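You operate a simulated robot arm through the tools that you are given. There is no shell and no other tool. Be economical: measure what you need, move in short steps, check, and stop when the job is done.

The job below is to be done with a simulated two-armed robot. You get a single attempt, and the scene is never put back.

JOB
Put the green ring on top of the grey steel plate on the top of the goods table. Take the green collar and put it on the bottom shelf of the high rack. Open the shelf guard, fetch the green roll from the top shelf of the high rack and set it on the top of the panel stand, then shut the guard. Put one of the corner pads from the middle shelf of the high rack on the bottom shelf of the high rack. Press the yellow button three times. Put the orange ring labelled "57" from the top of the bead table on the orange plate there and the orange ring marked "75" on the blue card there. The order is free. Set down upright: green roll.

The check looks at the end state, three seconds after you hand in, the way a careful person would. Anything else that was tipped, shoved, dropped, spilled or broken makes it a failure.

ROBOT AND FRAMES
Two 7-joint arms with fingered hands on one trunk, on a base that drives. Base frame: it is fixed to the floor where the robot stands at the start and does not move with it; the origin is under the middle of the robot, x ahead of it, y to its left, z up; the surface under the hand at the start is at about z = 800. Units: mm, degrees, N and s.
The left shoulder is at the start at [103, 170, 1135], the right one opposite. With the tool pointing down near the work surface each hand reaches from about 360 to 800 mm from the robot's upright axis, wherever it stands, measured 20 degrees to its own side. Places, roughly: blue card [3250, 500, 750]; bottom shelf of the high rack [-1700, 100, 400]; corner pad (8x8x7 cm) [-1700, 400, 1000]; green collar (5x5x3 cm) [700, 400, 800]; green ring (6x6x2 cm) [500, 200, 800]; green roll (7x7x9 cm) [-1500, 500, 1600]; orange plate [3250, 250, 750]; orange ring [3250, 500, 750]; shelf guard [-1400, 100, 1600]; steel plate (9x8x4 cm) [500, 400, 800]; top of the panel stand [2400, 2800, 800]; yellow button [1500, 3100, 800]. Payload 4 kg a hand.
Tool frame (each hand has its own): the origin (TCP) lies between the finger pads and is the grasp point; the fingertips stand 26 mm ahead of it; z points along the fingers, y is the line along which they close. The gripper opens to 132 mm. The gripper's body begins 73 mm behind the TCP. The gripper is a hand of 4 fingers: y runs from the thumb to the fingers, the wrist lies at [0, 0, -224] in the tool frame, and closing takes about 1.5 s.
Orientation is told as [roll, pitch, yaw] about the base's x, y, z axes, in that order, counted from this pose: with the fingers straight down and closing along the base's y, the tool's x points along the base's -x, its y along +y and its z along -z.

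CONTROLS
- The arms move only by the tool apply_moves. It takes "left_deltas", "right_deltas" or both (then of equal length, played together; a hand with none holds still); each is a list of rows, each a list of 6 numbers: the shift along the tool's x, y, z in mm, then the turn, a rotation vector about the tool's x, y, z in degrees. In form: [[tx, ty, tz, ax, ay, az], ...]. A call has 1 to 12 rows; each row shifts and turns the commanded pose from where the row before left it, along the tool's axes as they then stand. "left_hand" and "right_hand" are, for a hand that has rows, the gripper command, from -1 (shut) to 1 (fully open), values between in proportion, set as the call begins (left out, the last holds). Each row takes 0.2 s and may step no farther than 50 mm and 8.6 degrees from the row before; otherwise, or with a gripper value out of range, the whole call is refused. A pose out of reach is approached as far as the arm can. The call stops where the force on the tool passes 40 N (or 10 N more than at its start, if that is more) or the arm is blocked; 0.2 s more then pass. The fingers move at their own pace (about 108 mm/s each) and stop on an object; they squeeze with about 30 N. The grip force told is the motor's: it shows also when the fingers shut on nothing. Time passes only in rows, and 0.2 s behind the last, so rows that do not move let the fingers close. It gives the time, the measured TCP pose, the force on the tool (base axes), the opening and the grip force at its end, in the units of the frame above (readings bear some noise), with the torque about the TCP (base axes, N m) and any sound that the robot's microphone picked up.
- Cameras (640 x 400 px; columns grow to the right, rows downward): "scene" is now at [206.6, 59.7, 1331.9]; the picture's right is [0.50, -0.87, 0.00], its down [-0.33, -0.19, -0.93] and it looks along [0.80, 0.46, -0.38] (base axes); focal length 214 px, centre (320, 200). "left" rides on the left gripper at [-73, 6, -93] in its tool frame; the picture's right is [-0.08, -1.00, 0.00], its down [0.78, -0.06, -0.62] and it looks along [0.61, -0.05, 0.79] (tool axes); focal length 230 px, centre (320, 200). "right" rides on the right gripper at [73, 6, -94] in its tool frame; the picture's right is [-0.08, 1.00, 0.00], its down [-0.79, -0.06, -0.62] and it looks along [-0.61, -0.05, 0.79] (tool axes); focal length 230 px, centre (320, 200). There is no depth. A picture from a camera that has moved, and an enlarged one, comes with that camera's place and axes in the base frame and with its lens. The place of the scene camera against the robot may be out by one fixed shift of up to 25 mm in any direction.
- camera(camera): a new picture of that camera. It takes no simulated time.
- raise_lower(by): slides the trunk up (or, below 0, down) by that many mm; the arms and the scene camera ride with it, the base frame stays. It gives what a move gives, with no picture.
- drive_base(legs): drives the robot by 1 to 6 legs, each [ahead, left, turn to the left] in mm, mm and degrees, along the robot's own axes; the way and the turn of a leg run together, so that a leg with both is an arc; at most 1500 mm and 180 degrees a leg. The arms and the cameras ride along, it lands a little off, and it stops where it bumps. It gives what a move gives.
- set_grasp(shape, hand): the hand has 4 fingers and takes this shape, open, in about a second: jaw (thumb against the fingers, like two jaws); tri (thumb and two fingers); tip (a fingertip pinch); poke (one finger out to press); point (the index stretched); flat (the hand flat); cup (the hand cupped); fist (a fist). The gripper value then closes the fingers along that shape, each until it touches; the sizes above hold for jaw. It gives what a move gives, with no picture.
- pan_tilt(pan, tilt): turns the head with the scene camera to pan (to the left, within 80 degrees either way) and tilt (down, from -29 to 69), counted from straight ahead of the robot. It gives what a move gives.
- zoom(camera, box): a new picture of the part [left, top, right, bottom] of that camera's present view, enlarged. It takes no simulated time.
- hand_in(): hands the job in; it is judged then, once.

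Work in short steps. Places have to be worked out from the pictures, the camera data and where the tool is seen: move nearer, look again, correct. Check each grasp and each placing, and mend what went wrong. You have 217 turns and 228 pictures in all, those below and enlarged ones among them. Open the grippers and draw the arms clear of the work before you hand the job in, unless the task says otherwise.

The tools are called after "Emit:" by a JSON object that holds its "api" and its "payload". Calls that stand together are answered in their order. apply_moves: Moves the arms, as the interface text tells. Its arguments: {"type":"object","properties":{"left_deltas":{"type":"array","items":{"type":"array","items":{"type":"number"}}},"left_hand":{"type":"number"},"right_deltas":{"type":"array","items":{"type":"array","items":{"type":"number"}}},"right_hand":{"type":"number"}},"required":[]} The other tools are called the same way: raise_lower (by) slides the trunk up or down; set_grasp (shape, hand) gives the hand a shape; drive_base (legs) drives the base; pan_tilt (pan, tilt) turns the head that bears the scene camera; camera (camera) takes a picture; zoom (camera, box) takes an enlarged picture of a part of a camera's view; hand_in () hands the job in.

At the start:

```text
time_s: 0.0
left_position: [336.0, 414.3, 1064.1]
left_tcp_rot: [-0.8, -0.2, 0.3]
left_ft_force: [-0.1, 0.5, 0.7]
left_ft_torque: [-0.03, 0.02, 0.0]
left_grip_width: 131.8
left_gripper_force: 0.0
left_shape: jaw
right_position: [529.1, 33.2, 1010.7]
right_tcp_rot: [0.0, -0.1, 0.0]
right_ft_force: [0.0, 0.9, 0.7]
right_ft_torque: [0.0, 0.04, 0.02]
right_grip_width: 131.9
right_gripper_force: 0.1
right_shape: jaw
trunk travel left (down, up): [-150.0, 201.0]
robot x, y, heading: [2.8, -2.4, -0.0]
head pan, tilt: [38.8, 68.8]
```

scene: 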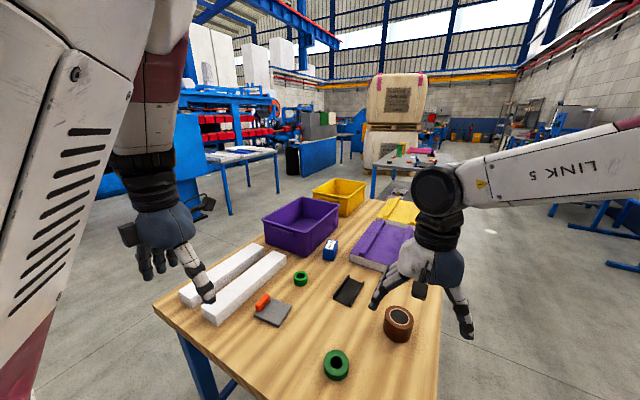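
right: 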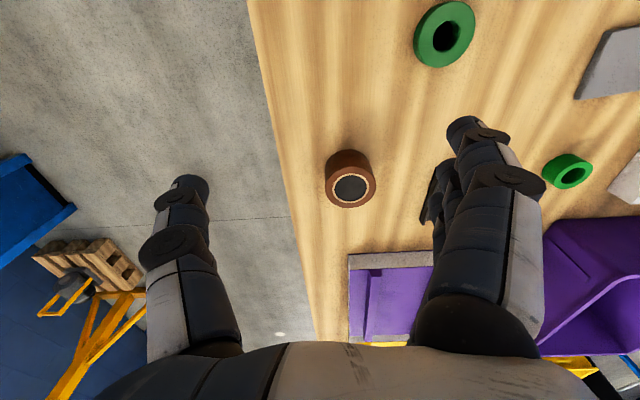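
left: 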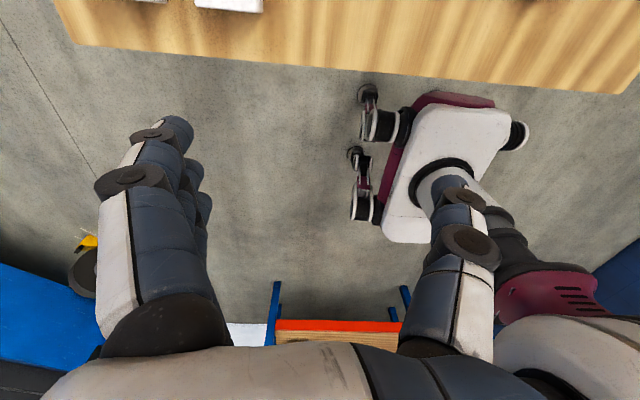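

I start with an enlarged look at the table, to see the ring, the collar and the steel plate.

Emit:
{"api": "zoom", "payload": {"camera": "scene", "box": [180, 200, 440, 390]}}

Emit:
{"api": "camera", "payload": {"camera": "scene"}}

```text
2.11 times, centred on (310, 295) of scene
camera zoom: at [206.6, 59.7, 1331.9], right [0.5, -0.87, 0.0], down [-0.33, -0.19, -0.93], along [0.8, 0.46, -0.38], focal length 452 px, centre (341, 0)
```

zoom: 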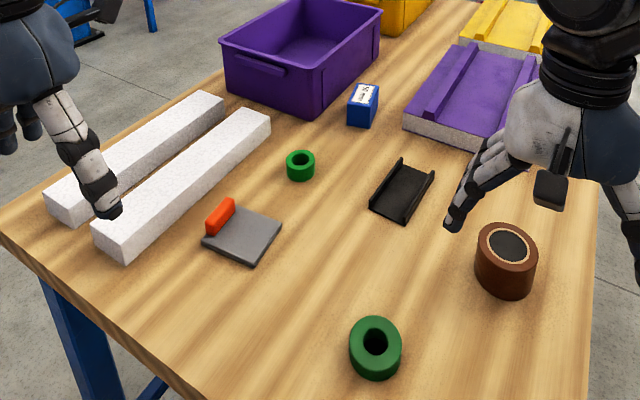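

```text
223 pictures are left
camera scene: at [206.6, 59.7, 1331.9], right [0.5, -0.87, 0.0], down [-0.33, -0.19, -0.93], along [0.8, 0.46, -0.38], focal length 214 px, centre (320, 200)
```

scene: 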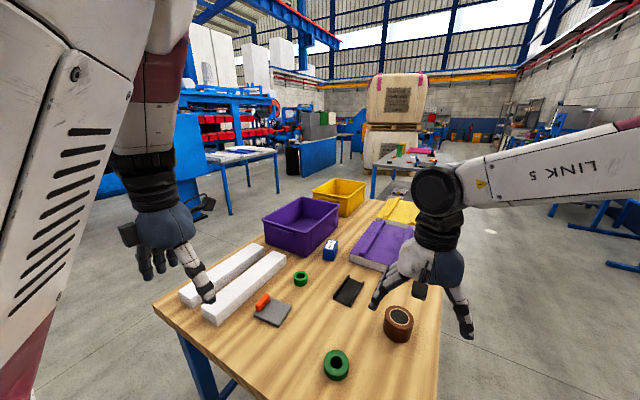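

The ring is near (484,178), the steel plate near (527,390) with an orange block along its +y edge, so I'll grip the ring with the fingers closing along x. I move the right hand aside and bring the left hand near the ring.

Emit:
{"api": "apply_moves", "payload": {"left_deltas": [[0, 0, 0, 0, 0, 0], [0, 0, 0, 0, 0, 0], [-25, -39, 10, 0, 0, 0], [-25, -39, 10, 0, 0, 0], [-25, -39, 10, 0, 0, 0], [-25, -39, 10, 0, 0, 0], [-25, -39, 10, 0, 0, 0], [-23, -39, 10, 0, 0, 0]], "right_deltas": [[0, -40, -20, 0, 0, 0], [0, -40, -20, 0, 0, 0], [0, -40, -20, 0, 0, 0], [0, -40, 0, 0, 0, 0], [0, -40, 0, 0, 0, 0], [0, -40, 0, 0, 0, 0], [0, 0, 0, 0, 0, 0], [0, 0, 0, 0, 0, 0]]}}

Emit:
{"api": "apply_moves", "payload": {"left_deltas": [[0, 0, 0, 0, 0, 8.2], [0, 0, 0, 0, 0, 8.2], [0, 0, 0, 0, 0, 8.2], [0, 0, 0, 0, 0, 8.2], [0, 0, 0, 0, 0, 8.2], [0, 0, 0, 0, 0, 8.2], [0, 0, 0, 0, 0, 8.2], [0, 0, 0, 0, 0, 8.2], [0, 0, 0, 0, 0, 8.2], [0, 0, 0, 0, 0, 8.2], [0, 0, 0, 0, 0, 8.0]]}}

Emit:
{"api": "camera", "payload": {"camera": "left"}}

Emit:
{"api": "camera", "payload": {"camera": "scene"}}

```text
time_s: 1.8
left_position: [499.1, 201.0, 990.6]
left_tcp_rot: [-4.7, 0.9, 2.6]
left_ft_force: [0.1, 0.0, -0.8]
left_ft_torque: [0.02, -0.01, 0.02]
left_grip_width: 132.1
left_gripper_force: 0.0
left_shape: jaw
left hand out of reach, approached as far as the arm can: row 4, 5
right_position: [528.8, -206.7, 1069.9]
right_tcp_rot: [0.1, 0.1, -0.1]
right_ft_force: [-0.2, 0.1, -0.8]
right_ft_torque: [0.04, 0.0, 0.0]
right_grip_width: 132.0
right_gripper_force: 0.1
right_shape: jaw
trunk travel left (down, up): [-150.0, 201.0]
robot x, y, heading: [0.5, -0.2, -0.1]
head pan, tilt: [38.8, 68.8]
```

```text
time_s: 4.2
left_position: [499.9, 197.2, 995.9]
left_tcp_rot: [0.2, -0.8, -89.9]
left_ft_force: [-1.1, 0.1, 0.1]
left_ft_torque: [0.02, 0.01, -0.01]
left_grip_width: 131.5
left_gripper_force: 0.2
left_shape: jaw
right_position: [529.7, -206.1, 1071.5]
right_tcp_rot: [0.0, 0.0, 0.0]
right_ft_force: [0.2, 0.0, -0.7]
right_ft_torque: [-0.02, 0.01, -0.01]
right_grip_width: 131.8
right_gripper_force: 0.0
right_shape: jaw
trunk travel left (down, up): [-150.0, 201.0]
robot x, y, heading: [0.1, -2.3, -0.1]
head pan, tilt: [38.8, 68.8]
```

```text
222 pictures are left
camera left: at [503.6, 126.0, 1088.8], right [-1.0, -0.08, 0.0], down [-0.06, 0.79, 0.61], along [-0.05, 0.6, -0.8], focal length 230 px, centre (320, 200)
```

left: 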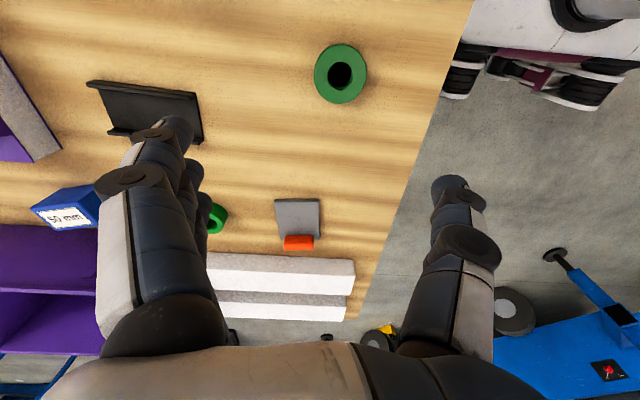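

```text
221 pictures are left
camera scene: at [169.6, 48.8, 1267.9], right [0.63, -0.78, 0.0], down [-0.73, -0.58, -0.36], along [0.28, 0.23, -0.93], focal length 214 px, centre (320, 200)
```

scene: 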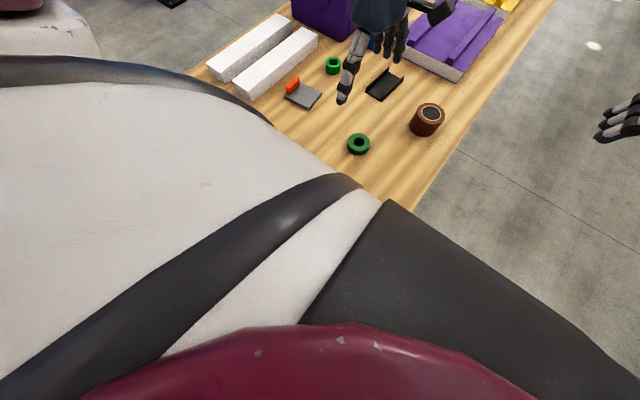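

From the wrist camera: ring centre ≈ (478,164), free grey area of the plate centre ≈ (520,381). I move over the ring and down part way.

Emit:
{"api": "apply_moves", "payload": {"left_deltas": [[-16, -11, 20, 0, 0, 0], [-17, -11, 20, 0, 0, 0], [0, 0, 35, 0, 0, 0], [0, 0, 0, 0, 0, 0]]}}

Emit:
{"api": "camera", "payload": {"camera": "left"}}

```text
time_s: 5.2
left_position: [475.0, 162.6, 920.4]
left_tcp_rot: [0.1, -0.7, -89.7]
left_ft_force: [-1.5, -0.7, -0.5]
left_ft_torque: [0.01, -0.02, 0.01]
left_grip_width: 131.9
left_gripper_force: 0.0
left_shape: jaw
right_position: [528.9, -206.9, 1072.2]
right_tcp_rot: [0.1, 0.1, 0.1]
right_ft_force: [-0.6, 0.3, -1.0]
right_ft_torque: [-0.01, -0.01, 0.0]
right_grip_width: 132.0
right_gripper_force: 0.0
right_shape: jaw
trunk travel left (down, up): [-150.0, 201.0]
robot x, y, heading: [1.0, -0.8, -0.1]
head pan, tilt: [38.8, 68.8]
```

```text
220 pictures are left
camera left: at [481.5, 91.6, 1014.5], right [-1.0, -0.08, 0.0], down [-0.07, 0.79, 0.61], along [-0.05, 0.6, -0.8], focal length 230 px, centre (320, 200)
```

left: 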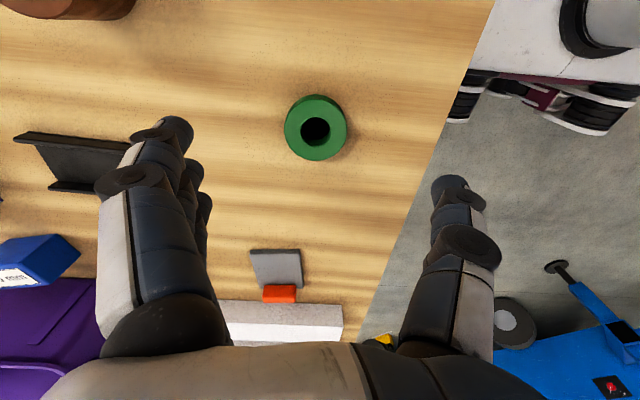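

Ring centre ≈ (479,161); I lower to z≈831 and close.

Emit:
{"api": "apply_moves", "payload": {"left_deltas": [[-1, 4, 30, 0, 0, 0], [0, 0, 30, 0, 0, 0], [0, 0, 28, 0, 0, 0], [0, 0, 0, 0, 0, 0]]}}

Emit:
{"api": "camera", "payload": {"camera": "left"}}

```text
time_s: 6.2
left_position: [481.2, 160.8, 833.8]
left_tcp_rot: [0.2, -0.8, -89.7]
left_ft_force: [0.0, 0.6, -0.3]
left_ft_torque: [0.02, -0.03, -0.01]
left_grip_width: 131.7
left_gripper_force: 0.1
left_shape: jaw
right_position: [528.9, -206.0, 1070.6]
right_tcp_rot: [0.0, 0.0, 0.0]
right_ft_force: [0.4, 0.4, -0.4]
right_ft_torque: [0.02, 0.01, 0.0]
right_grip_width: 131.6
right_gripper_force: 0.1
right_shape: jaw
trunk travel left (down, up): [-150.0, 201.0]
robot x, y, heading: [1.0, -1.3, -0.2]
head pan, tilt: [38.8, 68.8]
```

```text
219 pictures are left
camera left: at [486.2, 89.6, 926.5], right [-1.0, -0.08, 0.0], down [-0.07, 0.79, 0.61], along [-0.05, 0.6, -0.8], focal length 230 px, centre (320, 200)
```

left: 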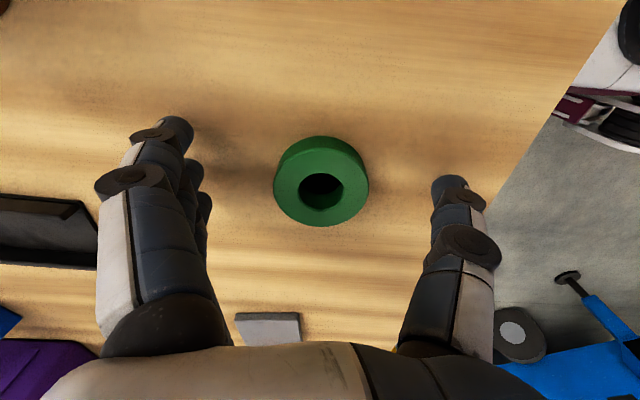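

Aligned. Close the left hand.

Emit:
{"api": "apply_moves", "payload": {"left_deltas": [[0, 0, 2, 0, 0, 0], [0, 0, 0, 0, 0, 0], [0, 0, 0, 0, 0, 0], [0, 0, 0, 0, 0, 0], [0, 0, 0, 0, 0, 0], [0, 0, 0, 0, 0, 0], [0, 0, 0, 0, 0, 0]], "left_hand": -1}}

Emit:
{"api": "camera", "payload": {"camera": "left"}}

```text
time_s: 7.8
left_position: [481.5, 160.8, 831.5]
left_tcp_rot: [0.1, -0.8, -89.7]
left_ft_force: [-0.5, 0.9, -0.2]
left_ft_torque: [0.0, -0.05, 0.02]
left_grip_width: 42.9
left_gripper_force: 29.8
left_shape: jaw
right_position: [530.2, -206.4, 1071.4]
right_tcp_rot: [0.0, 0.1, -0.1]
right_ft_force: [0.2, -0.8, -0.2]
right_ft_torque: [0.03, 0.0, -0.01]
right_grip_width: 132.0
right_gripper_force: 0.0
right_shape: jaw
trunk travel left (down, up): [-150.0, 201.0]
robot x, y, heading: [-2.2, -0.8, 0.2]
head pan, tilt: [38.8, 68.8]
```

```text
218 pictures are left
camera left: at [486.4, 89.6, 924.1], right [-1.0, -0.08, 0.0], down [-0.07, 0.79, 0.61], along [-0.05, 0.6, -0.8], focal length 230 px, centre (320, 200)
```

left: 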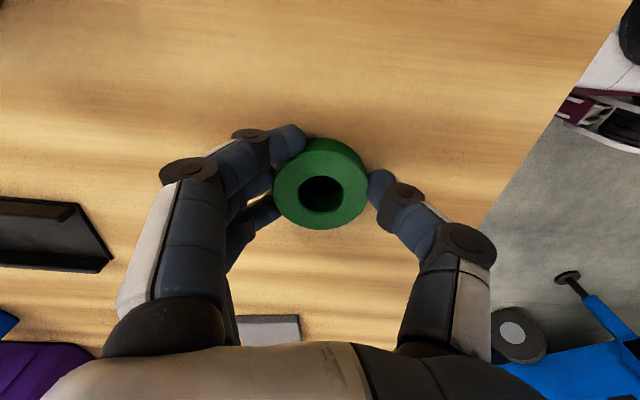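

The ring is between the fingers with 30 N. Lift and check.

Emit:
{"api": "apply_moves", "payload": {"left_deltas": [[0, 0, -30, 0, 0, 0], [0, 0, -40, 0, 0, 0], [0, 0, 0, 0, 0, 0]]}}

Emit:
{"api": "camera", "payload": {"camera": "left"}}

```text
time_s: 8.6
left_position: [482.0, 162.7, 900.3]
left_tcp_rot: [0.0, -0.8, -89.7]
left_ft_force: [0.3, 0.0, -1.0]
left_ft_torque: [0.01, 0.05, 0.04]
left_grip_width: 42.9
left_gripper_force: 29.8
left_shape: jaw
right_position: [530.8, -206.6, 1071.1]
right_tcp_rot: [0.1, 0.1, 0.0]
right_ft_force: [-0.3, -0.4, -0.2]
right_ft_torque: [0.0, -0.03, -0.04]
right_grip_width: 131.9
right_gripper_force: 0.0
right_shape: jaw
trunk travel left (down, up): [-150.0, 201.0]
robot x, y, heading: [0.5, 0.8, -0.1]
head pan, tilt: [38.8, 68.8]
```

```text
217 pictures are left
camera left: at [486.6, 90.8, 993.9], right [-1.0, -0.08, 0.0], down [-0.07, 0.79, 0.61], along [-0.05, 0.6, -0.8], focal length 230 px, centre (320, 200)
```

left: 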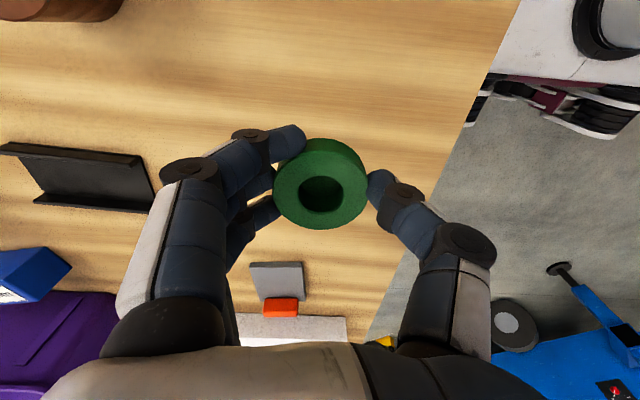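

Held level. I carry it over the free part of the plate (≈(520,379)).

Emit:
{"api": "apply_moves", "payload": {"left_deltas": [[44, 8, 0, 0, 0, 0], [44, 8, 0, 0, 0, 0], [44, 8, 0, 0, 0, 0], [43, 8, 0, 0, 0, 0], [42, 8, 0, 0, 0, 0], [0, 0, 30, 0, 0, 0], [0, 0, 0, 0, 0, 0]]}}

Emit:
{"api": "camera", "payload": {"camera": "left"}}

Emit:
{"api": "zoom", "payload": {"camera": "scene", "box": [220, 20, 400, 132]}}

```text
time_s: 10.2
left_position: [519.2, 379.8, 866.3]
left_tcp_rot: [0.1, -0.8, -89.7]
left_ft_force: [-0.1, -0.5, 0.7]
left_ft_torque: [0.03, 0.04, 0.04]
left_grip_width: 42.6
left_gripper_force: 30.1
left_shape: jaw
right_position: [530.1, -206.1, 1071.7]
right_tcp_rot: [0.0, 0.1, 0.1]
right_ft_force: [-0.3, -0.2, 0.0]
right_ft_torque: [-0.01, 0.0, -0.01]
right_grip_width: 131.7
right_gripper_force: 0.1
right_shape: jaw
trunk travel left (down, up): [-150.0, 201.0]
robot x, y, heading: [-2.7, -0.0, 0.0]
head pan, tilt: [38.8, 68.8]
```

```text
216 pictures are left
camera left: at [524.5, 307.2, 961.3], right [-1.0, -0.08, 0.0], down [-0.07, 0.79, 0.61], along [-0.05, 0.6, -0.8], focal length 230 px, centre (320, 200)
```

left: 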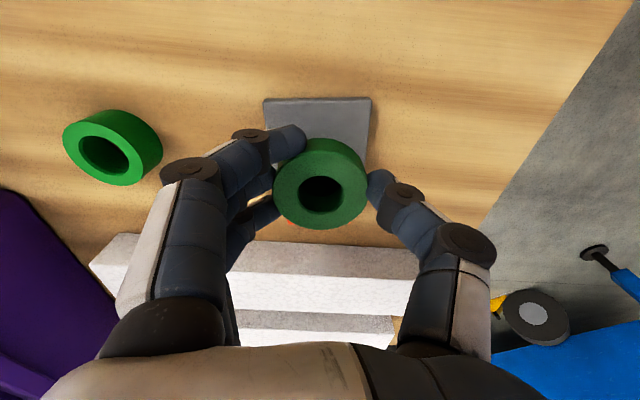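

```text
3.56 times, centred on (310, 76) of scene
camera zoom: at [169.0, 48.8, 1268.0], right [0.63, -0.78, 0.0], down [-0.73, -0.58, -0.36], along [0.28, 0.23, -0.93], focal length 763 px, centre (356, 641)
```

zoom: 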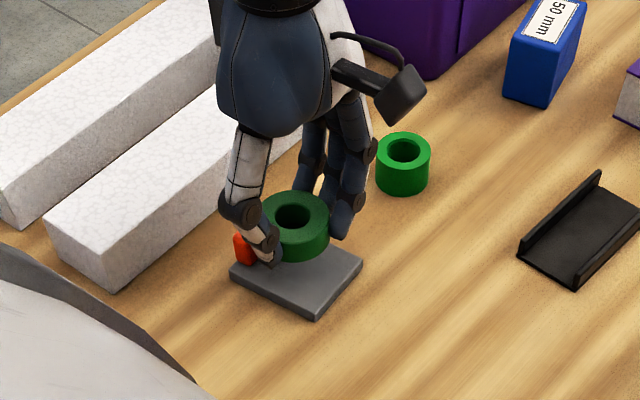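

Plate spans x 491–556, free y 343–420. Shift +4 x, then lower gently until contact.

Emit:
{"api": "apply_moves", "payload": {"left_deltas": [[0, 3, 12, 0, 0, 0], [0, 0, 6, 0, 0, 0], [0, 0, 3, 0, 0, 0], [0, 0, 2, 0, 0, 0], [0, 0, 2, 0, 0, 0], [0, 0, 0, 0, 0, 0]]}}

Emit:
{"api": "zoom", "payload": {"camera": "scene", "box": [260, 50, 340, 120]}}

```text
time_s: 11.6
left_position: [523.4, 378.2, 840.8]
left_tcp_rot: [0.1, -0.8, -89.7]
left_ft_force: [-0.7, 1.1, 0.3]
left_ft_torque: [0.01, 0.05, -0.03]
left_grip_width: 42.9
left_gripper_force: 29.3
left_shape: jaw
right_position: [529.7, -206.8, 1071.1]
right_tcp_rot: [0.0, -0.2, 0.0]
right_ft_force: [0.2, 0.8, -1.0]
right_ft_torque: [0.0, -0.01, 0.02]
right_grip_width: 131.9
right_gripper_force: 0.1
right_shape: jaw
trunk travel left (down, up): [-150.0, 201.0]
robot x, y, heading: [0.6, -1.6, 0.2]
head pan, tilt: [38.8, 68.8]
```

```text
5.71 times, centred on (300, 85) of scene
camera zoom: at [169.7, 48.6, 1267.8], right [0.63, -0.78, 0.0], down [-0.73, -0.58, -0.36], along [0.28, 0.23, -0.93], focal length 1226 px, centre (434, 857)
```

zoom: 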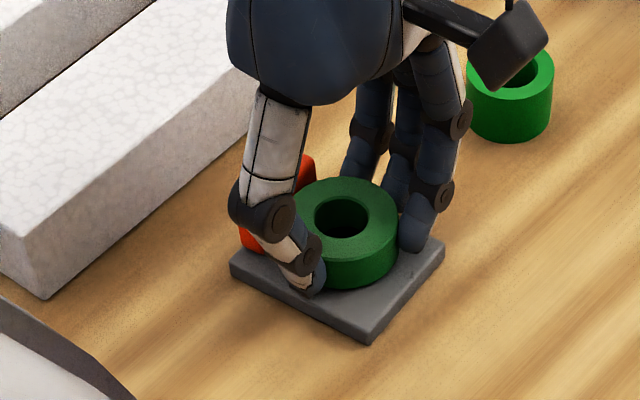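

Almost on the plate; two more millimetres.

Emit:
{"api": "apply_moves", "payload": {"left_deltas": [[0, 0, 1, 0, 0, 0], [0, 0, 1, 0, 0, 0], [0, 0, 0, 0, 0, 0]]}}

Emit:
{"api": "zoom", "payload": {"camera": "left", "box": [220, 80, 420, 250]}}

```text
time_s: 12.4
left_position: [523.0, 378.3, 839.2]
left_tcp_rot: [0.1, -0.8, -89.7]
left_ft_force: [0.0, 0.1, 0.9]
left_ft_torque: [0.03, -0.01, 0.03]
left_grip_width: 42.4
left_gripper_force: 30.2
left_shape: jaw
right_position: [529.6, -206.6, 1071.4]
right_tcp_rot: [0.0, 0.0, 0.0]
right_ft_force: [0.4, -0.5, -0.2]
right_ft_torque: [0.0, 0.01, 0.01]
right_grip_width: 132.1
right_gripper_force: 0.0
right_shape: jaw
trunk travel left (down, up): [-150.0, 201.0]
robot x, y, heading: [2.0, 1.7, -0.1]
head pan, tilt: [38.8, 68.8]
```

```text
2.35 times, centred on (320, 165) of left
camera zoom: at [528.4, 306.9, 933.7], right [-1.0, -0.08, 0.0], down [-0.07, 0.79, 0.61], along [-0.05, 0.6, -0.8], focal length 541 px, centre (320, 282)
```

zoom: 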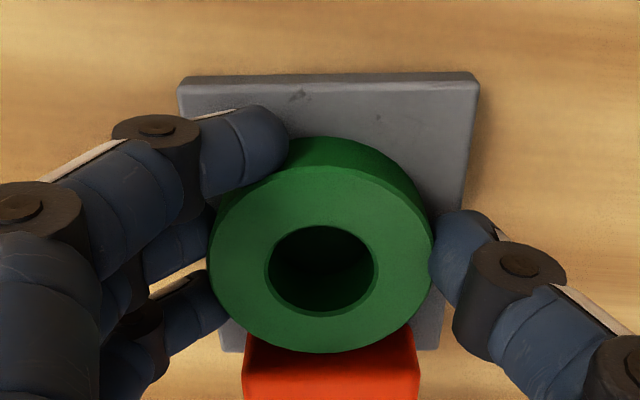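

No contact yet; keep lowering in 1 mm steps.

Emit:
{"api": "apply_moves", "payload": {"left_deltas": [[0, 0, 1, 0, 0, 0], [0, 0, 1, 0, 0, 0], [0, 0, 1, 0, 0, 0], [0, 0, 0, 0, 0, 0]]}}

```text
time_s: 13.4
left_position: [523.2, 377.5, 838.5]
left_tcp_rot: [0.3, -0.7, -89.7]
left_ft_force: [-0.1, 2.5, 18.7]
left_ft_torque: [0.04, -0.07, 0.01]
left_grip_width: 42.9
left_gripper_force: 30.1
left_shape: jaw
right_position: [528.2, -207.5, 1072.5]
right_tcp_rot: [0.0, -0.2, -0.1]
right_ft_force: [0.3, 0.1, -0.9]
right_ft_torque: [0.03, -0.02, 0.04]
right_grip_width: 131.5
right_gripper_force: 0.2
right_shape: jaw
trunk travel left (down, up): [-150.0, 201.0]
robot x, y, heading: [-0.4, 0.2, -0.2]
head pan, tilt: [38.8, 68.8]
```

Contact at z≈838.5. Back off 2 mm, open partly, then lift.

Emit:
{"api": "apply_moves", "payload": {"left_deltas": [[0, 0, -2, 0, 0, 0], [0, 0, 0, 0, 0, 0]]}}

Emit:
{"api": "apply_moves", "payload": {"left_deltas": [[0, 0, 0, 0, 0, 0], [0, 0, 0, 0, 0, 0], [0, 0, 0, 0, 0, 0], [0, 0, -20, 0, 0, 0], [0, 0, -40, 0, 0, 0], [0, 0, -40, 0, 0, 0], [0, 0, 0, 0, 0, 0]], "left_hand": 0.6}}

Emit:
{"api": "camera", "payload": {"camera": "left"}}

Emit:
{"api": "zoom", "payload": {"camera": "scene", "box": [220, 20, 400, 132]}}

```text
time_s: 14.0
left_position: [523.7, 378.5, 839.0]
left_tcp_rot: [0.1, -0.8, -89.7]
left_ft_force: [3.0, 1.3, 7.9]
left_ft_torque: [0.05, -0.17, -0.04]
left_grip_width: 42.8
left_gripper_force: 29.9
left_shape: jaw
right_position: [530.4, -206.1, 1071.4]
right_tcp_rot: [0.0, 0.0, 0.0]
right_ft_force: [0.3, -0.7, -0.6]
right_ft_torque: [0.03, -0.01, 0.0]
right_grip_width: 132.1
right_gripper_force: 0.1
right_shape: jaw
trunk travel left (down, up): [-150.0, 201.0]
robot x, y, heading: [0.3, 2.3, 0.0]
head pan, tilt: [38.8, 68.8]
```

```text
time_s: 15.6
left_position: [521.8, 379.8, 937.2]
left_tcp_rot: [0.0, -0.8, -89.7]
left_ft_force: [0.7, 0.1, 0.5]
left_ft_torque: [0.04, 0.03, -0.02]
left_grip_width: 105.5
left_gripper_force: 0.0
left_shape: jaw
right_position: [530.7, -206.9, 1069.8]
right_tcp_rot: [-0.1, 0.1, 0.0]
right_ft_force: [0.8, -0.4, 0.3]
right_ft_torque: [0.02, 0.01, -0.02]
right_grip_width: 132.1
right_gripper_force: 0.0
right_shape: jaw
trunk travel left (down, up): [-150.0, 201.0]
robot x, y, heading: [-1.6, -0.5, 0.0]
head pan, tilt: [38.8, 68.8]
```

```text
212 pictures are left
camera left: at [527.3, 308.6, 1032.7], right [-1.0, -0.08, 0.0], down [-0.07, 0.79, 0.61], along [-0.05, 0.6, -0.8], focal length 230 px, centre (320, 200)
```

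left: 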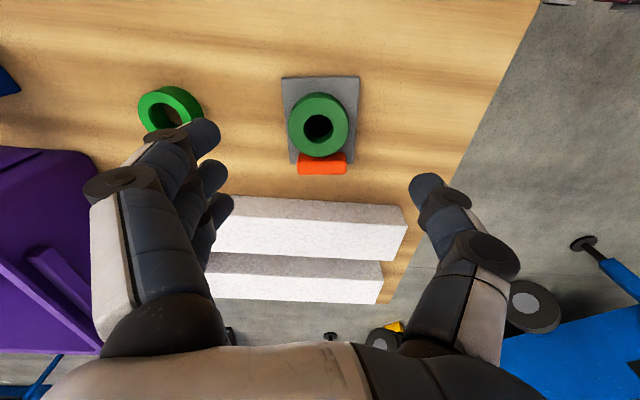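

```text
3.56 times, centred on (310, 76) of scene
camera zoom: at [170.3, 48.8, 1267.6], right [0.63, -0.78, 0.0], down [-0.73, -0.58, -0.36], along [0.28, 0.23, -0.93], focal length 763 px, centre (356, 641)
```

zoom: 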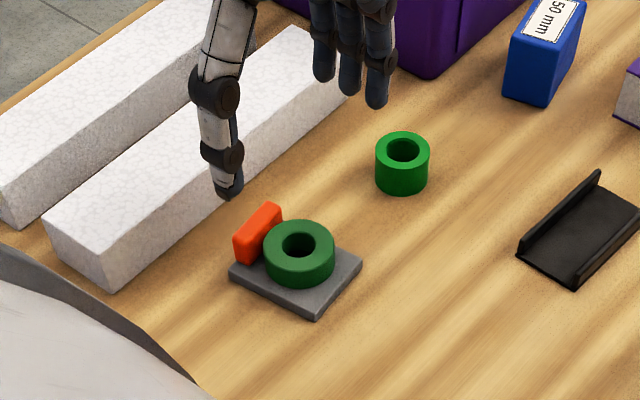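

Ring sits well on the plate. The collar centre is ≈(649,376); I move the left hand above it and look again.

Emit:
{"api": "apply_moves", "payload": {"left_deltas": [[0, 32, 0, 0, 0, 0], [0, 32, 0, 0, 0, 0], [0, 32, 0, 0, 0, 0], [-2, 31, 10, 0, 0, 0], [0, 0, 0, 0, 0, 0]], "left_hand": 1}}

Emit:
{"api": "camera", "payload": {"camera": "left"}}

```text
time_s: 16.8
left_position: [648.5, 378.3, 929.5]
left_tcp_rot: [0.2, -0.8, -89.8]
left_ft_force: [-0.1, 0.4, 0.6]
left_ft_torque: [-0.02, 0.01, 0.01]
left_grip_width: 131.8
left_gripper_force: 0.0
left_shape: jaw
right_position: [529.2, -206.0, 1071.2]
right_tcp_rot: [0.1, 0.0, 0.0]
right_ft_force: [-0.4, -0.4, 0.4]
right_ft_torque: [0.01, -0.02, 0.01]
right_grip_width: 131.7
right_gripper_force: 0.0
right_shape: jaw
trunk travel left (down, up): [-150.0, 201.0]
robot x, y, heading: [3.2, 1.1, 0.0]
head pan, tilt: [38.8, 68.8]
```

```text
210 pictures are left
camera left: at [654.4, 307.0, 1023.5], right [-1.0, -0.08, 0.0], down [-0.07, 0.79, 0.61], along [-0.05, 0.6, -0.8], focal length 230 px, centre (320, 200)
```

left: 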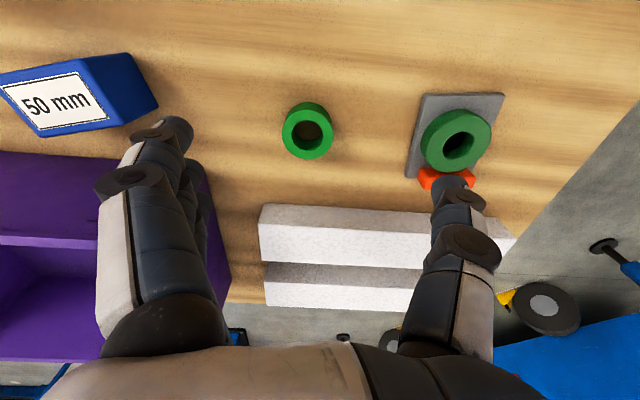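

Collar centre now reads ≈(660,381). Shift +11 x, lower to z≈838.

Emit:
{"api": "apply_moves", "payload": {"left_deltas": [[2, 11, 20, 0, 0, 0], [0, 0, 30, 0, 0, 0], [0, 0, 30, 0, 0, 0], [0, 0, 12, 0, 0, 0], [0, 0, 0, 0, 0, 0]], "left_hand": 0.5}}

Emit:
{"api": "camera", "payload": {"camera": "left"}}

```text
time_s: 18.0
left_position: [661.3, 378.5, 835.2]
left_tcp_rot: [0.2, -0.7, -89.7]
left_ft_force: [-0.3, 0.3, -0.1]
left_ft_torque: [0.02, 0.01, -0.02]
left_grip_width: 99.4
left_gripper_force: 0.1
left_shape: jaw
right_position: [529.7, -206.2, 1071.1]
right_tcp_rot: [-0.1, 0.0, 0.0]
right_ft_force: [-0.8, -0.4, 0.4]
right_ft_torque: [0.0, 0.02, 0.03]
right_grip_width: 132.1
right_gripper_force: 0.0
right_shape: jaw
trunk travel left (down, up): [-150.0, 201.0]
robot x, y, heading: [-0.9, -1.0, 0.2]
head pan, tilt: [38.8, 68.8]
```

```text
209 pictures are left
camera left: at [666.2, 307.4, 930.4], right [-1.0, -0.08, 0.0], down [-0.07, 0.79, 0.61], along [-0.05, 0.6, -0.8], focal length 230 px, centre (320, 200)
```

left: 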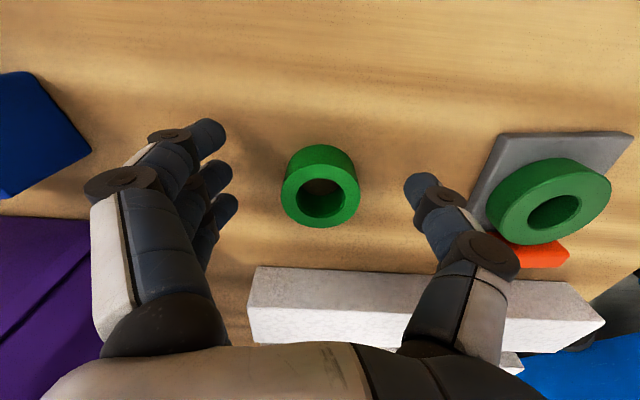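

Centred. Close and lift 60 mm.

Emit:
{"api": "apply_moves", "payload": {"left_deltas": [[0, 0, 0, 0, 0, 0], [0, 0, 0, 0, 0, 0], [0, 0, 0, 0, 0, 0], [0, 0, 0, 0, 0, 0], [0, 0, 0, 0, 0, 0], [0, 0, 0, 0, 0, 0], [0, 0, 0, 0, 0, 0], [0, 0, -30, 0, 0, 0], [0, 0, -40, 0, 0, 0], [0, 0, 0, 0, 0, 0]], "left_hand": -1}}

Emit:
{"api": "camera", "payload": {"camera": "left"}}

```text
time_s: 20.2
left_position: [661.4, 380.1, 906.7]
left_tcp_rot: [0.0, -0.8, -89.7]
left_ft_force: [0.4, 0.6, -0.7]
left_ft_torque: [0.0, 0.03, 0.01]
left_grip_width: 26.2
left_gripper_force: 29.6
left_shape: jaw
right_position: [529.8, -206.6, 1069.6]
right_tcp_rot: [0.0, 0.0, -0.1]
right_ft_force: [-0.6, -0.4, -0.1]
right_ft_torque: [-0.02, -0.02, -0.01]
right_grip_width: 131.9
right_gripper_force: 0.1
right_shape: jaw
trunk travel left (down, up): [-150.0, 201.0]
robot x, y, heading: [0.5, -1.5, 0.0]
head pan, tilt: [38.8, 68.8]
```

```text
208 pictures are left
camera left: at [666.6, 307.6, 1000.7], right [-1.0, -0.08, 0.0], down [-0.07, 0.79, 0.61], along [-0.05, 0.6, -0.8], focal length 230 px, centre (320, 200)
```

left: 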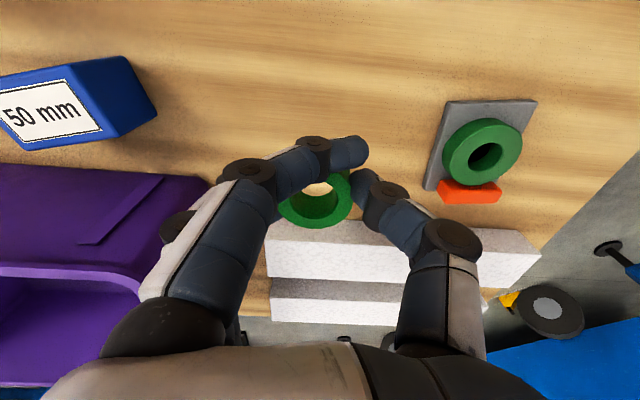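

Held but a bit off-centre; zoom to check the grip.

Emit:
{"api": "zoom", "payload": {"camera": "left", "box": [220, 110, 420, 250]}}

Emit:
{"api": "zoom", "payload": {"camera": "scene", "box": [240, 0, 420, 112]}}

```text
2.86 times, centred on (320, 180) of left
camera zoom: at [666.6, 307.6, 1000.7], right [-1.0, -0.08, 0.0], down [-0.07, 0.79, 0.61], along [-0.05, 0.6, -0.8], focal length 657 px, centre (320, 257)
```

zoom: 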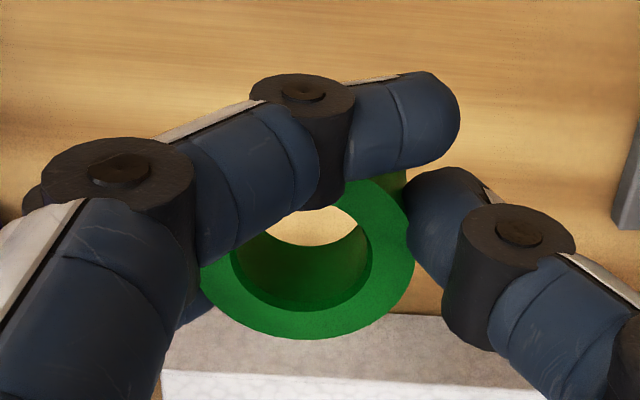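

```text
3.56 times, centred on (330, 56) of scene
camera zoom: at [170.4, 48.8, 1267.6], right [0.63, -0.78, 0.0], down [-0.73, -0.58, -0.36], along [0.28, 0.23, -0.93], focal length 763 px, centre (284, 712)
```

zoom: 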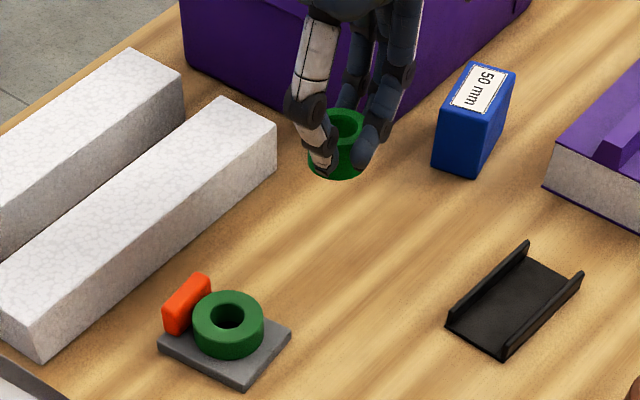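

The collar is firmly caged. I raise and retract both hands, and then back away from the table to turn to the rack.

Emit:
{"api": "apply_moves", "payload": {"left_deltas": [[0, 0, -45, 0, 0, 0], [0, 0, -45, 0, 0, 0], [0, 0, -45, 0, 0, 0], [-15, -40, -10, 0, 0, 0], [-15, -40, -10, 0, 0, 0], [-15, -40, -10, 0, 0, 0], [-15, -40, 0, 0, 0, 0], [0, 0, 0, 0, 0, 0]]}}

Emit:
{"api": "pan_tilt", "payload": {"pan": 60, "tilt": 15}}

Emit:
{"api": "camera", "payload": {"camera": "scene"}}

Emit:
{"api": "pan_tilt", "payload": {"pan": -60, "tilt": 15}}

Emit:
{"api": "camera", "payload": {"camera": "scene"}}

```text
time_s: 22.0
left_position: [500.4, 322.8, 1069.2]
left_tcp_rot: [0.0, -1.9, -89.1]
left_ft_force: [-0.5, 0.5, -0.4]
left_ft_torque: [-0.01, -0.02, 0.01]
left_grip_width: 25.9
left_gripper_force: 30.0
left_shape: jaw
right_position: [530.3, -204.9, 1070.0]
right_tcp_rot: [0.0, 0.1, 0.0]
right_ft_force: [-0.1, -0.3, -0.7]
right_ft_torque: [-0.02, -0.03, 0.01]
right_grip_width: 131.7
right_gripper_force: 0.0
right_shape: jaw
trunk travel left (down, up): [-150.0, 201.0]
robot x, y, heading: [-2.2, 2.8, 0.2]
head pan, tilt: [38.8, 68.8]
```

```text
time_s: 23.2
left_position: [500.2, 321.9, 1070.8]
left_tcp_rot: [0.2, -1.7, -89.3]
left_ft_force: [-0.1, -0.1, -1.1]
left_ft_torque: [-0.01, -0.04, 0.01]
left_grip_width: 25.8
left_gripper_force: 29.9
left_shape: jaw
right_position: [530.8, -207.3, 1071.1]
right_tcp_rot: [-0.1, 0.0, 0.0]
right_ft_force: [0.1, 0.3, 0.6]
right_ft_torque: [0.01, 0.01, -0.01]
right_grip_width: 132.0
right_gripper_force: 0.1
right_shape: jaw
trunk travel left (down, up): [-150.0, 201.0]
robot x, y, heading: [-1.0, 2.3, 0.1]
head pan, tilt: [60.0, 15.0]
```

```text
205 pictures are left
camera scene: at [171.5, 43.6, 1266.7], right [0.55, -0.83, 0.0], down [-0.78, -0.52, -0.34], along [0.29, 0.19, -0.94], focal length 214 px, centre (320, 200)
```

scene: 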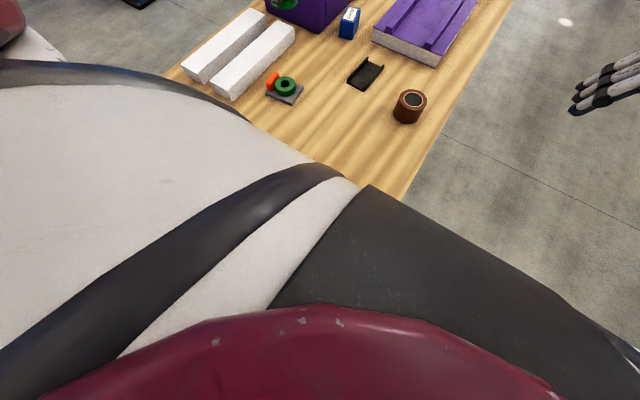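

```text
time_s: 25.2
left_position: [499.8, 321.7, 1069.3]
left_tcp_rot: [0.0, -1.2, -89.5]
left_ft_force: [-0.3, -0.8, -0.6]
left_ft_torque: [-0.02, 0.0, 0.0]
left_grip_width: 25.9
left_gripper_force: 30.2
left_shape: jaw
right_position: [529.1, -206.1, 1071.2]
right_tcp_rot: [0.0, 0.0, 0.0]
right_ft_force: [0.3, 0.0, 0.1]
right_ft_torque: [-0.03, -0.03, 0.02]
right_grip_width: 131.6
right_gripper_force: 0.0
right_shape: jaw
trunk travel left (down, up): [-150.0, 201.0]
robot x, y, heading: [-2.7, 0.3, 0.0]
head pan, tilt: [-60.0, 15.0]
```

```text
204 pictures are left
camera scene: at [173.6, 42.8, 1267.6], right [0.52, -0.85, 0.0], down [-0.79, -0.49, -0.36], along [0.31, 0.19, -0.93], focal length 214 px, centre (320, 200)
```

scene: 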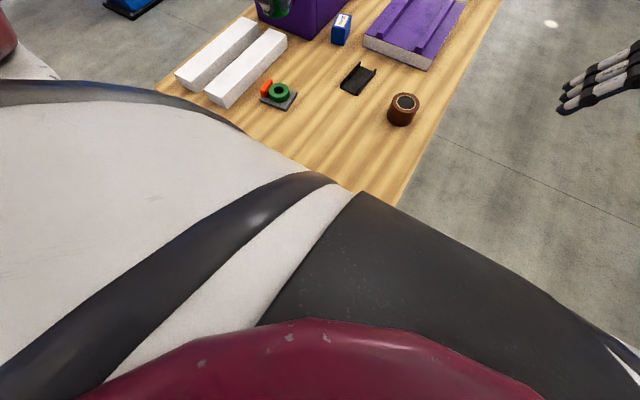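

The head picture lags the command; I let time pass by backing the base 350 mm and look again.

Emit:
{"api": "drive_base", "payload": {"legs": [[-350, 0, 0]]}}

Emit:
{"api": "camera", "payload": {"camera": "scene"}}

```text
time_s: 27.5
left_position: [148.1, 320.0, 1070.1]
left_tcp_rot: [0.0, -1.3, -89.4]
left_ft_force: [-0.2, 0.2, -1.1]
left_ft_torque: [0.02, -0.03, -0.01]
left_grip_width: 25.9
left_gripper_force: 30.1
left_shape: jaw
right_position: [177.4, -206.9, 1071.0]
right_tcp_rot: [0.0, 0.1, 0.0]
right_ft_force: [-0.2, 0.4, -0.2]
right_ft_torque: [0.0, -0.01, 0.05]
right_grip_width: 132.0
right_gripper_force: 0.1
right_shape: jaw
trunk travel left (down, up): [-150.0, 201.0]
robot x, y, heading: [-351.3, -0.3, 0.3]
head pan, tilt: [-60.0, 15.0]
```

```text
203 pictures are left
camera scene: at [-179.5, 43.1, 1268.1], right [0.52, -0.85, 0.0], down [-0.79, -0.49, -0.37], along [0.31, 0.19, -0.93], focal length 214 px, centre (320, 200)
```

scene: 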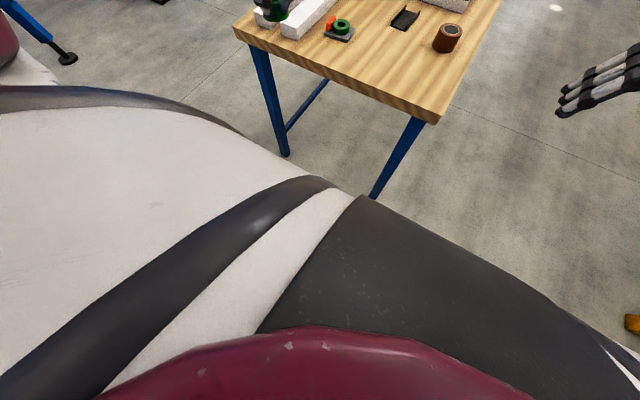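

The head seems stuck at about pan 31, tilt 69. Try commanding other values.

Emit:
{"api": "pan_tilt", "payload": {"pan": 0, "tilt": 10}}

Emit:
{"api": "camera", "payload": {"camera": "scene"}}

Emit:
{"api": "pan_tilt", "payload": {"pan": 31, "tilt": -10}}

Emit:
{"api": "camera", "payload": {"camera": "scene"}}

```text
time_s: 28.8
left_position: [147.3, 322.2, 1070.2]
left_tcp_rot: [-0.1, -1.5, -89.5]
left_ft_force: [0.2, 0.9, -1.5]
left_ft_torque: [0.02, 0.0, -0.01]
left_grip_width: 25.9
left_gripper_force: 29.8
left_shape: jaw
right_position: [175.9, -206.0, 1070.8]
right_tcp_rot: [0.0, 0.1, 0.0]
right_ft_force: [-0.1, 0.6, -1.0]
right_ft_torque: [0.01, -0.01, 0.01]
right_grip_width: 132.0
right_gripper_force: 0.1
right_shape: jaw
trunk travel left (down, up): [-150.0, 201.0]
robot x, y, heading: [-356.3, -0.6, -0.1]
head pan, tilt: [0.0, 10.0]
```

```text
202 pictures are left
camera scene: at [-176.1, 43.6, 1270.3], right [0.51, -0.86, 0.0], down [-0.79, -0.46, -0.4], along [0.35, 0.2, -0.92], focal length 214 px, centre (320, 200)
```

scene: 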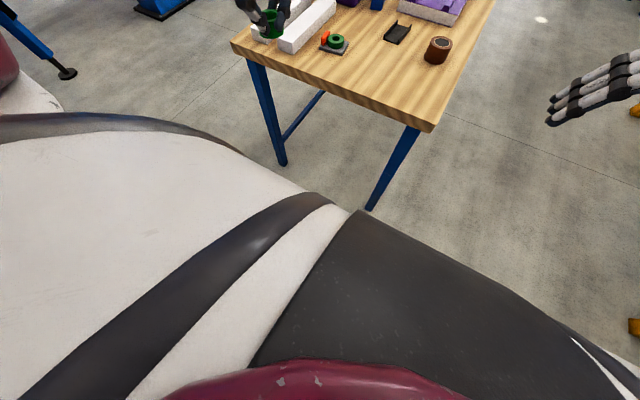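

```text
time_s: 29.8
left_position: [148.2, 321.2, 1071.6]
left_tcp_rot: [0.0, -1.6, -89.3]
left_ft_force: [0.5, 0.7, -0.1]
left_ft_torque: [0.0, 0.06, -0.04]
left_grip_width: 25.8
left_gripper_force: 30.0
left_shape: jaw
right_position: [177.1, -206.5, 1071.0]
right_tcp_rot: [0.0, 0.0, 0.0]
right_ft_force: [0.0, -0.7, -0.3]
right_ft_torque: [-0.01, 0.03, 0.03]
right_grip_width: 131.9
right_gripper_force: 0.0
right_shape: jaw
trunk travel left (down, up): [-150.0, 201.0]
robot x, y, heading: [-352.6, 0.5, -0.3]
head pan, tilt: [31.0, -10.0]
```

```text
201 pictures are left
camera scene: at [-175.9, 44.0, 1270.7], right [0.51, -0.86, 0.0], down [-0.79, -0.47, -0.41], along [0.35, 0.21, -0.91], focal length 214 px, centre (320, 200)
```

scene: 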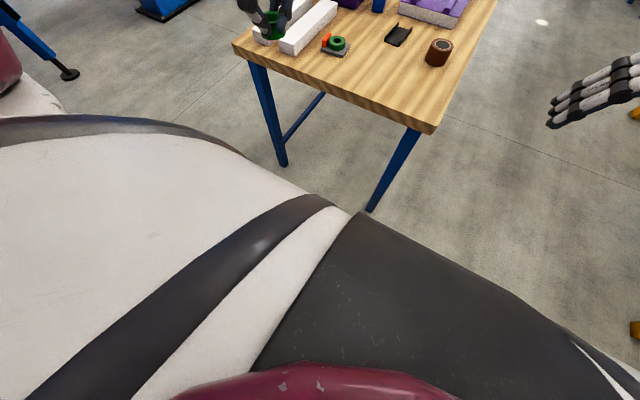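

The head creeps only slightly. I try a stronger upward command.

Emit:
{"api": "pan_tilt", "payload": {"pan": 39, "tilt": -29}}

Emit:
{"api": "apply_moves", "payload": {"left_deltas": [[0, 0, 0, 0, 0, 0], [0, 0, 0, 0, 0, 0], [0, 0, 0, 0, 0, 0], [0, 0, 0, 0, 0, 0], [0, 0, 0, 0, 0, 0], [0, 0, 0, 0, 0, 0], [0, 0, 0, 0, 0, 0], [0, 0, 0, 0, 0, 0], [0, 0, 0, 0, 0, 0], [0, 0, 0, 0, 0, 0]]}}

Emit:
{"api": "camera", "payload": {"camera": "scene"}}

```text
time_s: 30.6
left_position: [148.1, 321.5, 1071.2]
left_tcp_rot: [0.0, -1.7, -89.5]
left_ft_force: [0.7, -0.4, -0.5]
left_ft_torque: [-0.01, 0.0, -0.03]
left_grip_width: 26.1
left_gripper_force: 29.7
left_shape: jaw
right_position: [176.2, -206.7, 1070.3]
right_tcp_rot: [0.0, -0.2, 0.0]
right_ft_force: [-0.4, -0.2, 0.0]
right_ft_torque: [0.04, 0.01, -0.02]
right_grip_width: 132.3
right_gripper_force: 0.0
right_shape: jaw
trunk travel left (down, up): [-150.0, 201.0]
robot x, y, heading: [-351.2, 0.8, -0.2]
head pan, tilt: [39.0, -28.6]
```

```text
time_s: 32.8
left_position: [148.2, 321.8, 1070.3]
left_tcp_rot: [0.0, -1.5, -89.4]
left_ft_force: [0.5, 0.9, -0.3]
left_ft_torque: [0.04, 0.06, -0.02]
left_grip_width: 26.0
left_gripper_force: 30.0
left_shape: jaw
right_position: [176.1, -206.2, 1071.8]
right_tcp_rot: [-0.1, 0.1, -0.1]
right_ft_force: [0.5, 0.9, 0.1]
right_ft_torque: [0.0, 0.01, 0.0]
right_grip_width: 131.8
right_gripper_force: 0.2
right_shape: jaw
trunk travel left (down, up): [-150.0, 201.0]
robot x, y, heading: [-353.1, -2.0, -0.0]
head pan, tilt: [39.0, -28.6]
```

```text
200 pictures are left
camera scene: at [-175.0, 46.0, 1272.2], right [0.53, -0.85, 0.0], down [-0.77, -0.48, -0.43], along [0.37, 0.23, -0.9], focal length 214 px, centre (320, 200)
```

scene: 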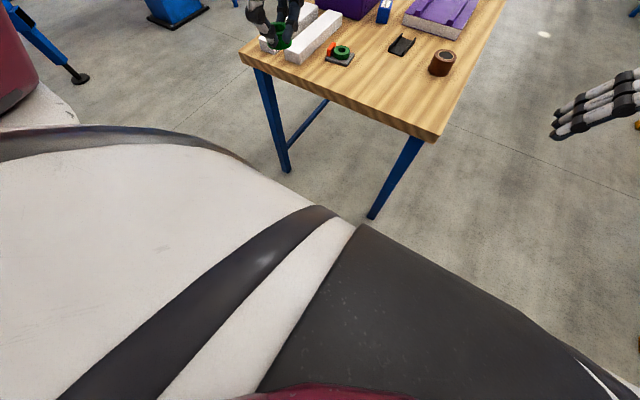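

The head creeps up slowly; I proceed meanwhile. Rotate in place toward the rack and look with all cameras.

Emit:
{"api": "drive_base", "payload": {"legs": [[0, 0, 90], [0, 0, 90]]}}

Emit:
{"api": "camera", "payload": {"camera": "scene"}}

Emit:
{"api": "camera", "payload": {"camera": "right"}}

```text
time_s: 40.9
left_position: [-854.7, -322.1, 1072.0]
left_tcp_rot: [0.0, -1.7, 90.8]
left_ft_force: [0.2, -0.4, -0.1]
left_ft_torque: [0.0, 0.02, 0.01]
left_grip_width: 25.6
left_gripper_force: 29.4
left_shape: jaw
right_position: [-883.4, 205.1, 1070.8]
right_tcp_rot: [0.0, 0.0, -179.9]
right_ft_force: [-0.5, 0.9, -1.0]
right_ft_torque: [0.01, -0.03, 0.02]
right_grip_width: 131.9
right_gripper_force: 0.1
right_shape: jaw
trunk travel left (down, up): [-150.0, 201.0]
robot x, y, heading: [-354.9, -0.0, -179.8]
head pan, tilt: [39.0, -28.6]
```

```text
199 pictures are left
camera scene: at [-512.1, -19.9, 1273.2], right [-0.53, 0.85, 0.0], down [0.76, 0.47, -0.45], along [-0.38, -0.24, -0.9], focal length 214 px, centre (320, 200)
```

scene: 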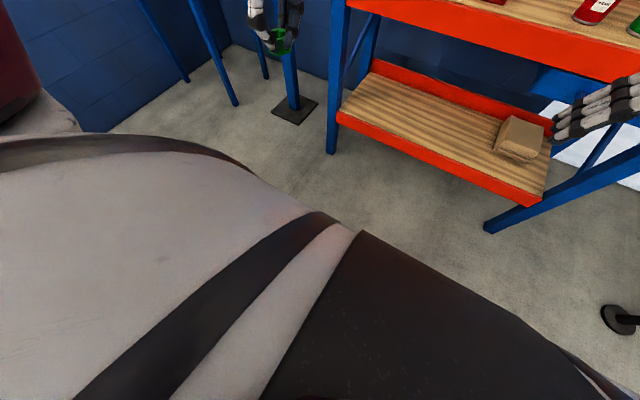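

```text
198 pictures are left
camera right: at [-810.5, 200.7, 1164.7], right [-0.08, -1.0, 0.0], down [-0.79, 0.06, 0.62], along [-0.61, 0.05, -0.79], focal length 230 px, centre (320, 200)
```

right: 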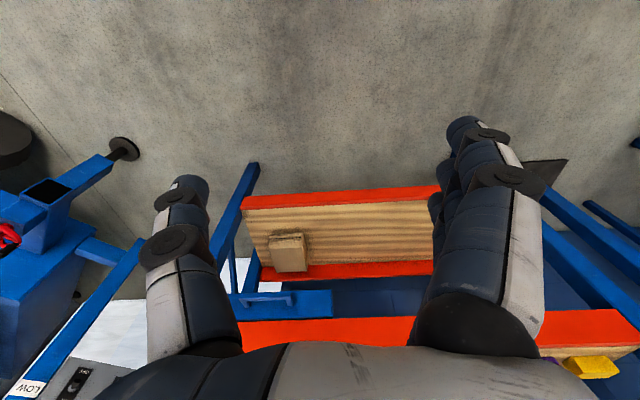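

The rack is ahead: bottom shelf front edge near x≈-1395. I tilt the right hand up to use its camera as a forward view.

Emit:
{"api": "apply_moves", "payload": {"right_deltas": [[10, 0, -20, 0, -8, 0], [10, 0, -20, 0, -8, 0], [0, 0, 0, 0, -8, 0], [0, 0, 0, 0, -8, 0], [0, 0, 0, 0, -8, 0], [0, 0, 0, 0, -8, 0], [0, 0, 0, 0, 0, 0]]}}

Emit:
{"api": "camera", "payload": {"camera": "right"}}

Emit:
{"api": "camera", "payload": {"camera": "scene"}}

```text
time_s: 42.5
left_position: [-853.7, -323.3, 1071.5]
left_tcp_rot: [0.0, -1.7, 90.8]
left_ft_force: [-0.2, 0.0, 0.5]
left_ft_torque: [0.02, 0.03, -0.01]
left_grip_width: 25.7
left_gripper_force: 29.6
left_shape: jaw
right_position: [-858.0, 188.5, 1105.6]
right_tcp_rot: [-2.1, -44.4, -175.0]
right_ft_force: [-0.2, 0.0, 0.6]
right_ft_torque: [0.0, 0.0, -0.02]
right_grip_width: 131.8
right_gripper_force: 0.1
right_shape: jaw
right hand out of reach, approached as far as the arm can: row 6
trunk travel left (down, up): [-150.0, 201.0]
robot x, y, heading: [-350.2, -1.1, -180.1]
head pan, tilt: [39.0, -28.6]
```

```text
197 pictures are left
camera right: at [-740.4, 191.0, 1121.4], right [0.01, -1.0, 0.03], down [-0.13, 0.03, 0.99], along [-0.99, -0.01, -0.13], focal length 230 px, centre (320, 200)
```

right: 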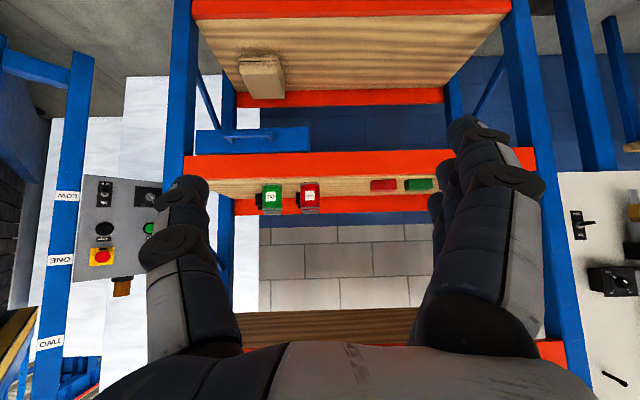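

```text
196 pictures are left
camera scene: at [-513.3, -21.1, 1275.8], right [-0.53, 0.85, 0.0], down [0.74, 0.47, -0.48], along [-0.41, -0.25, -0.88], focal length 214 px, centre (320, 200)
```

scene: 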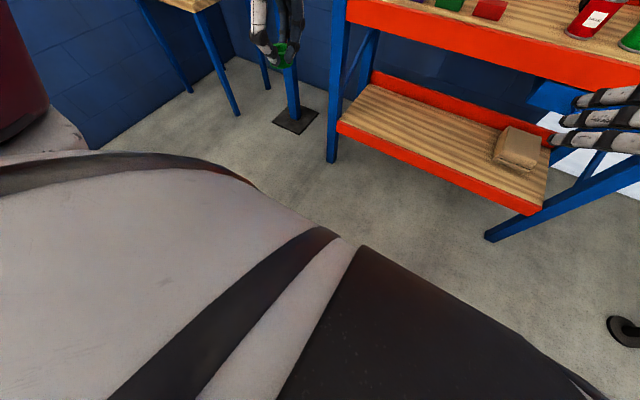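

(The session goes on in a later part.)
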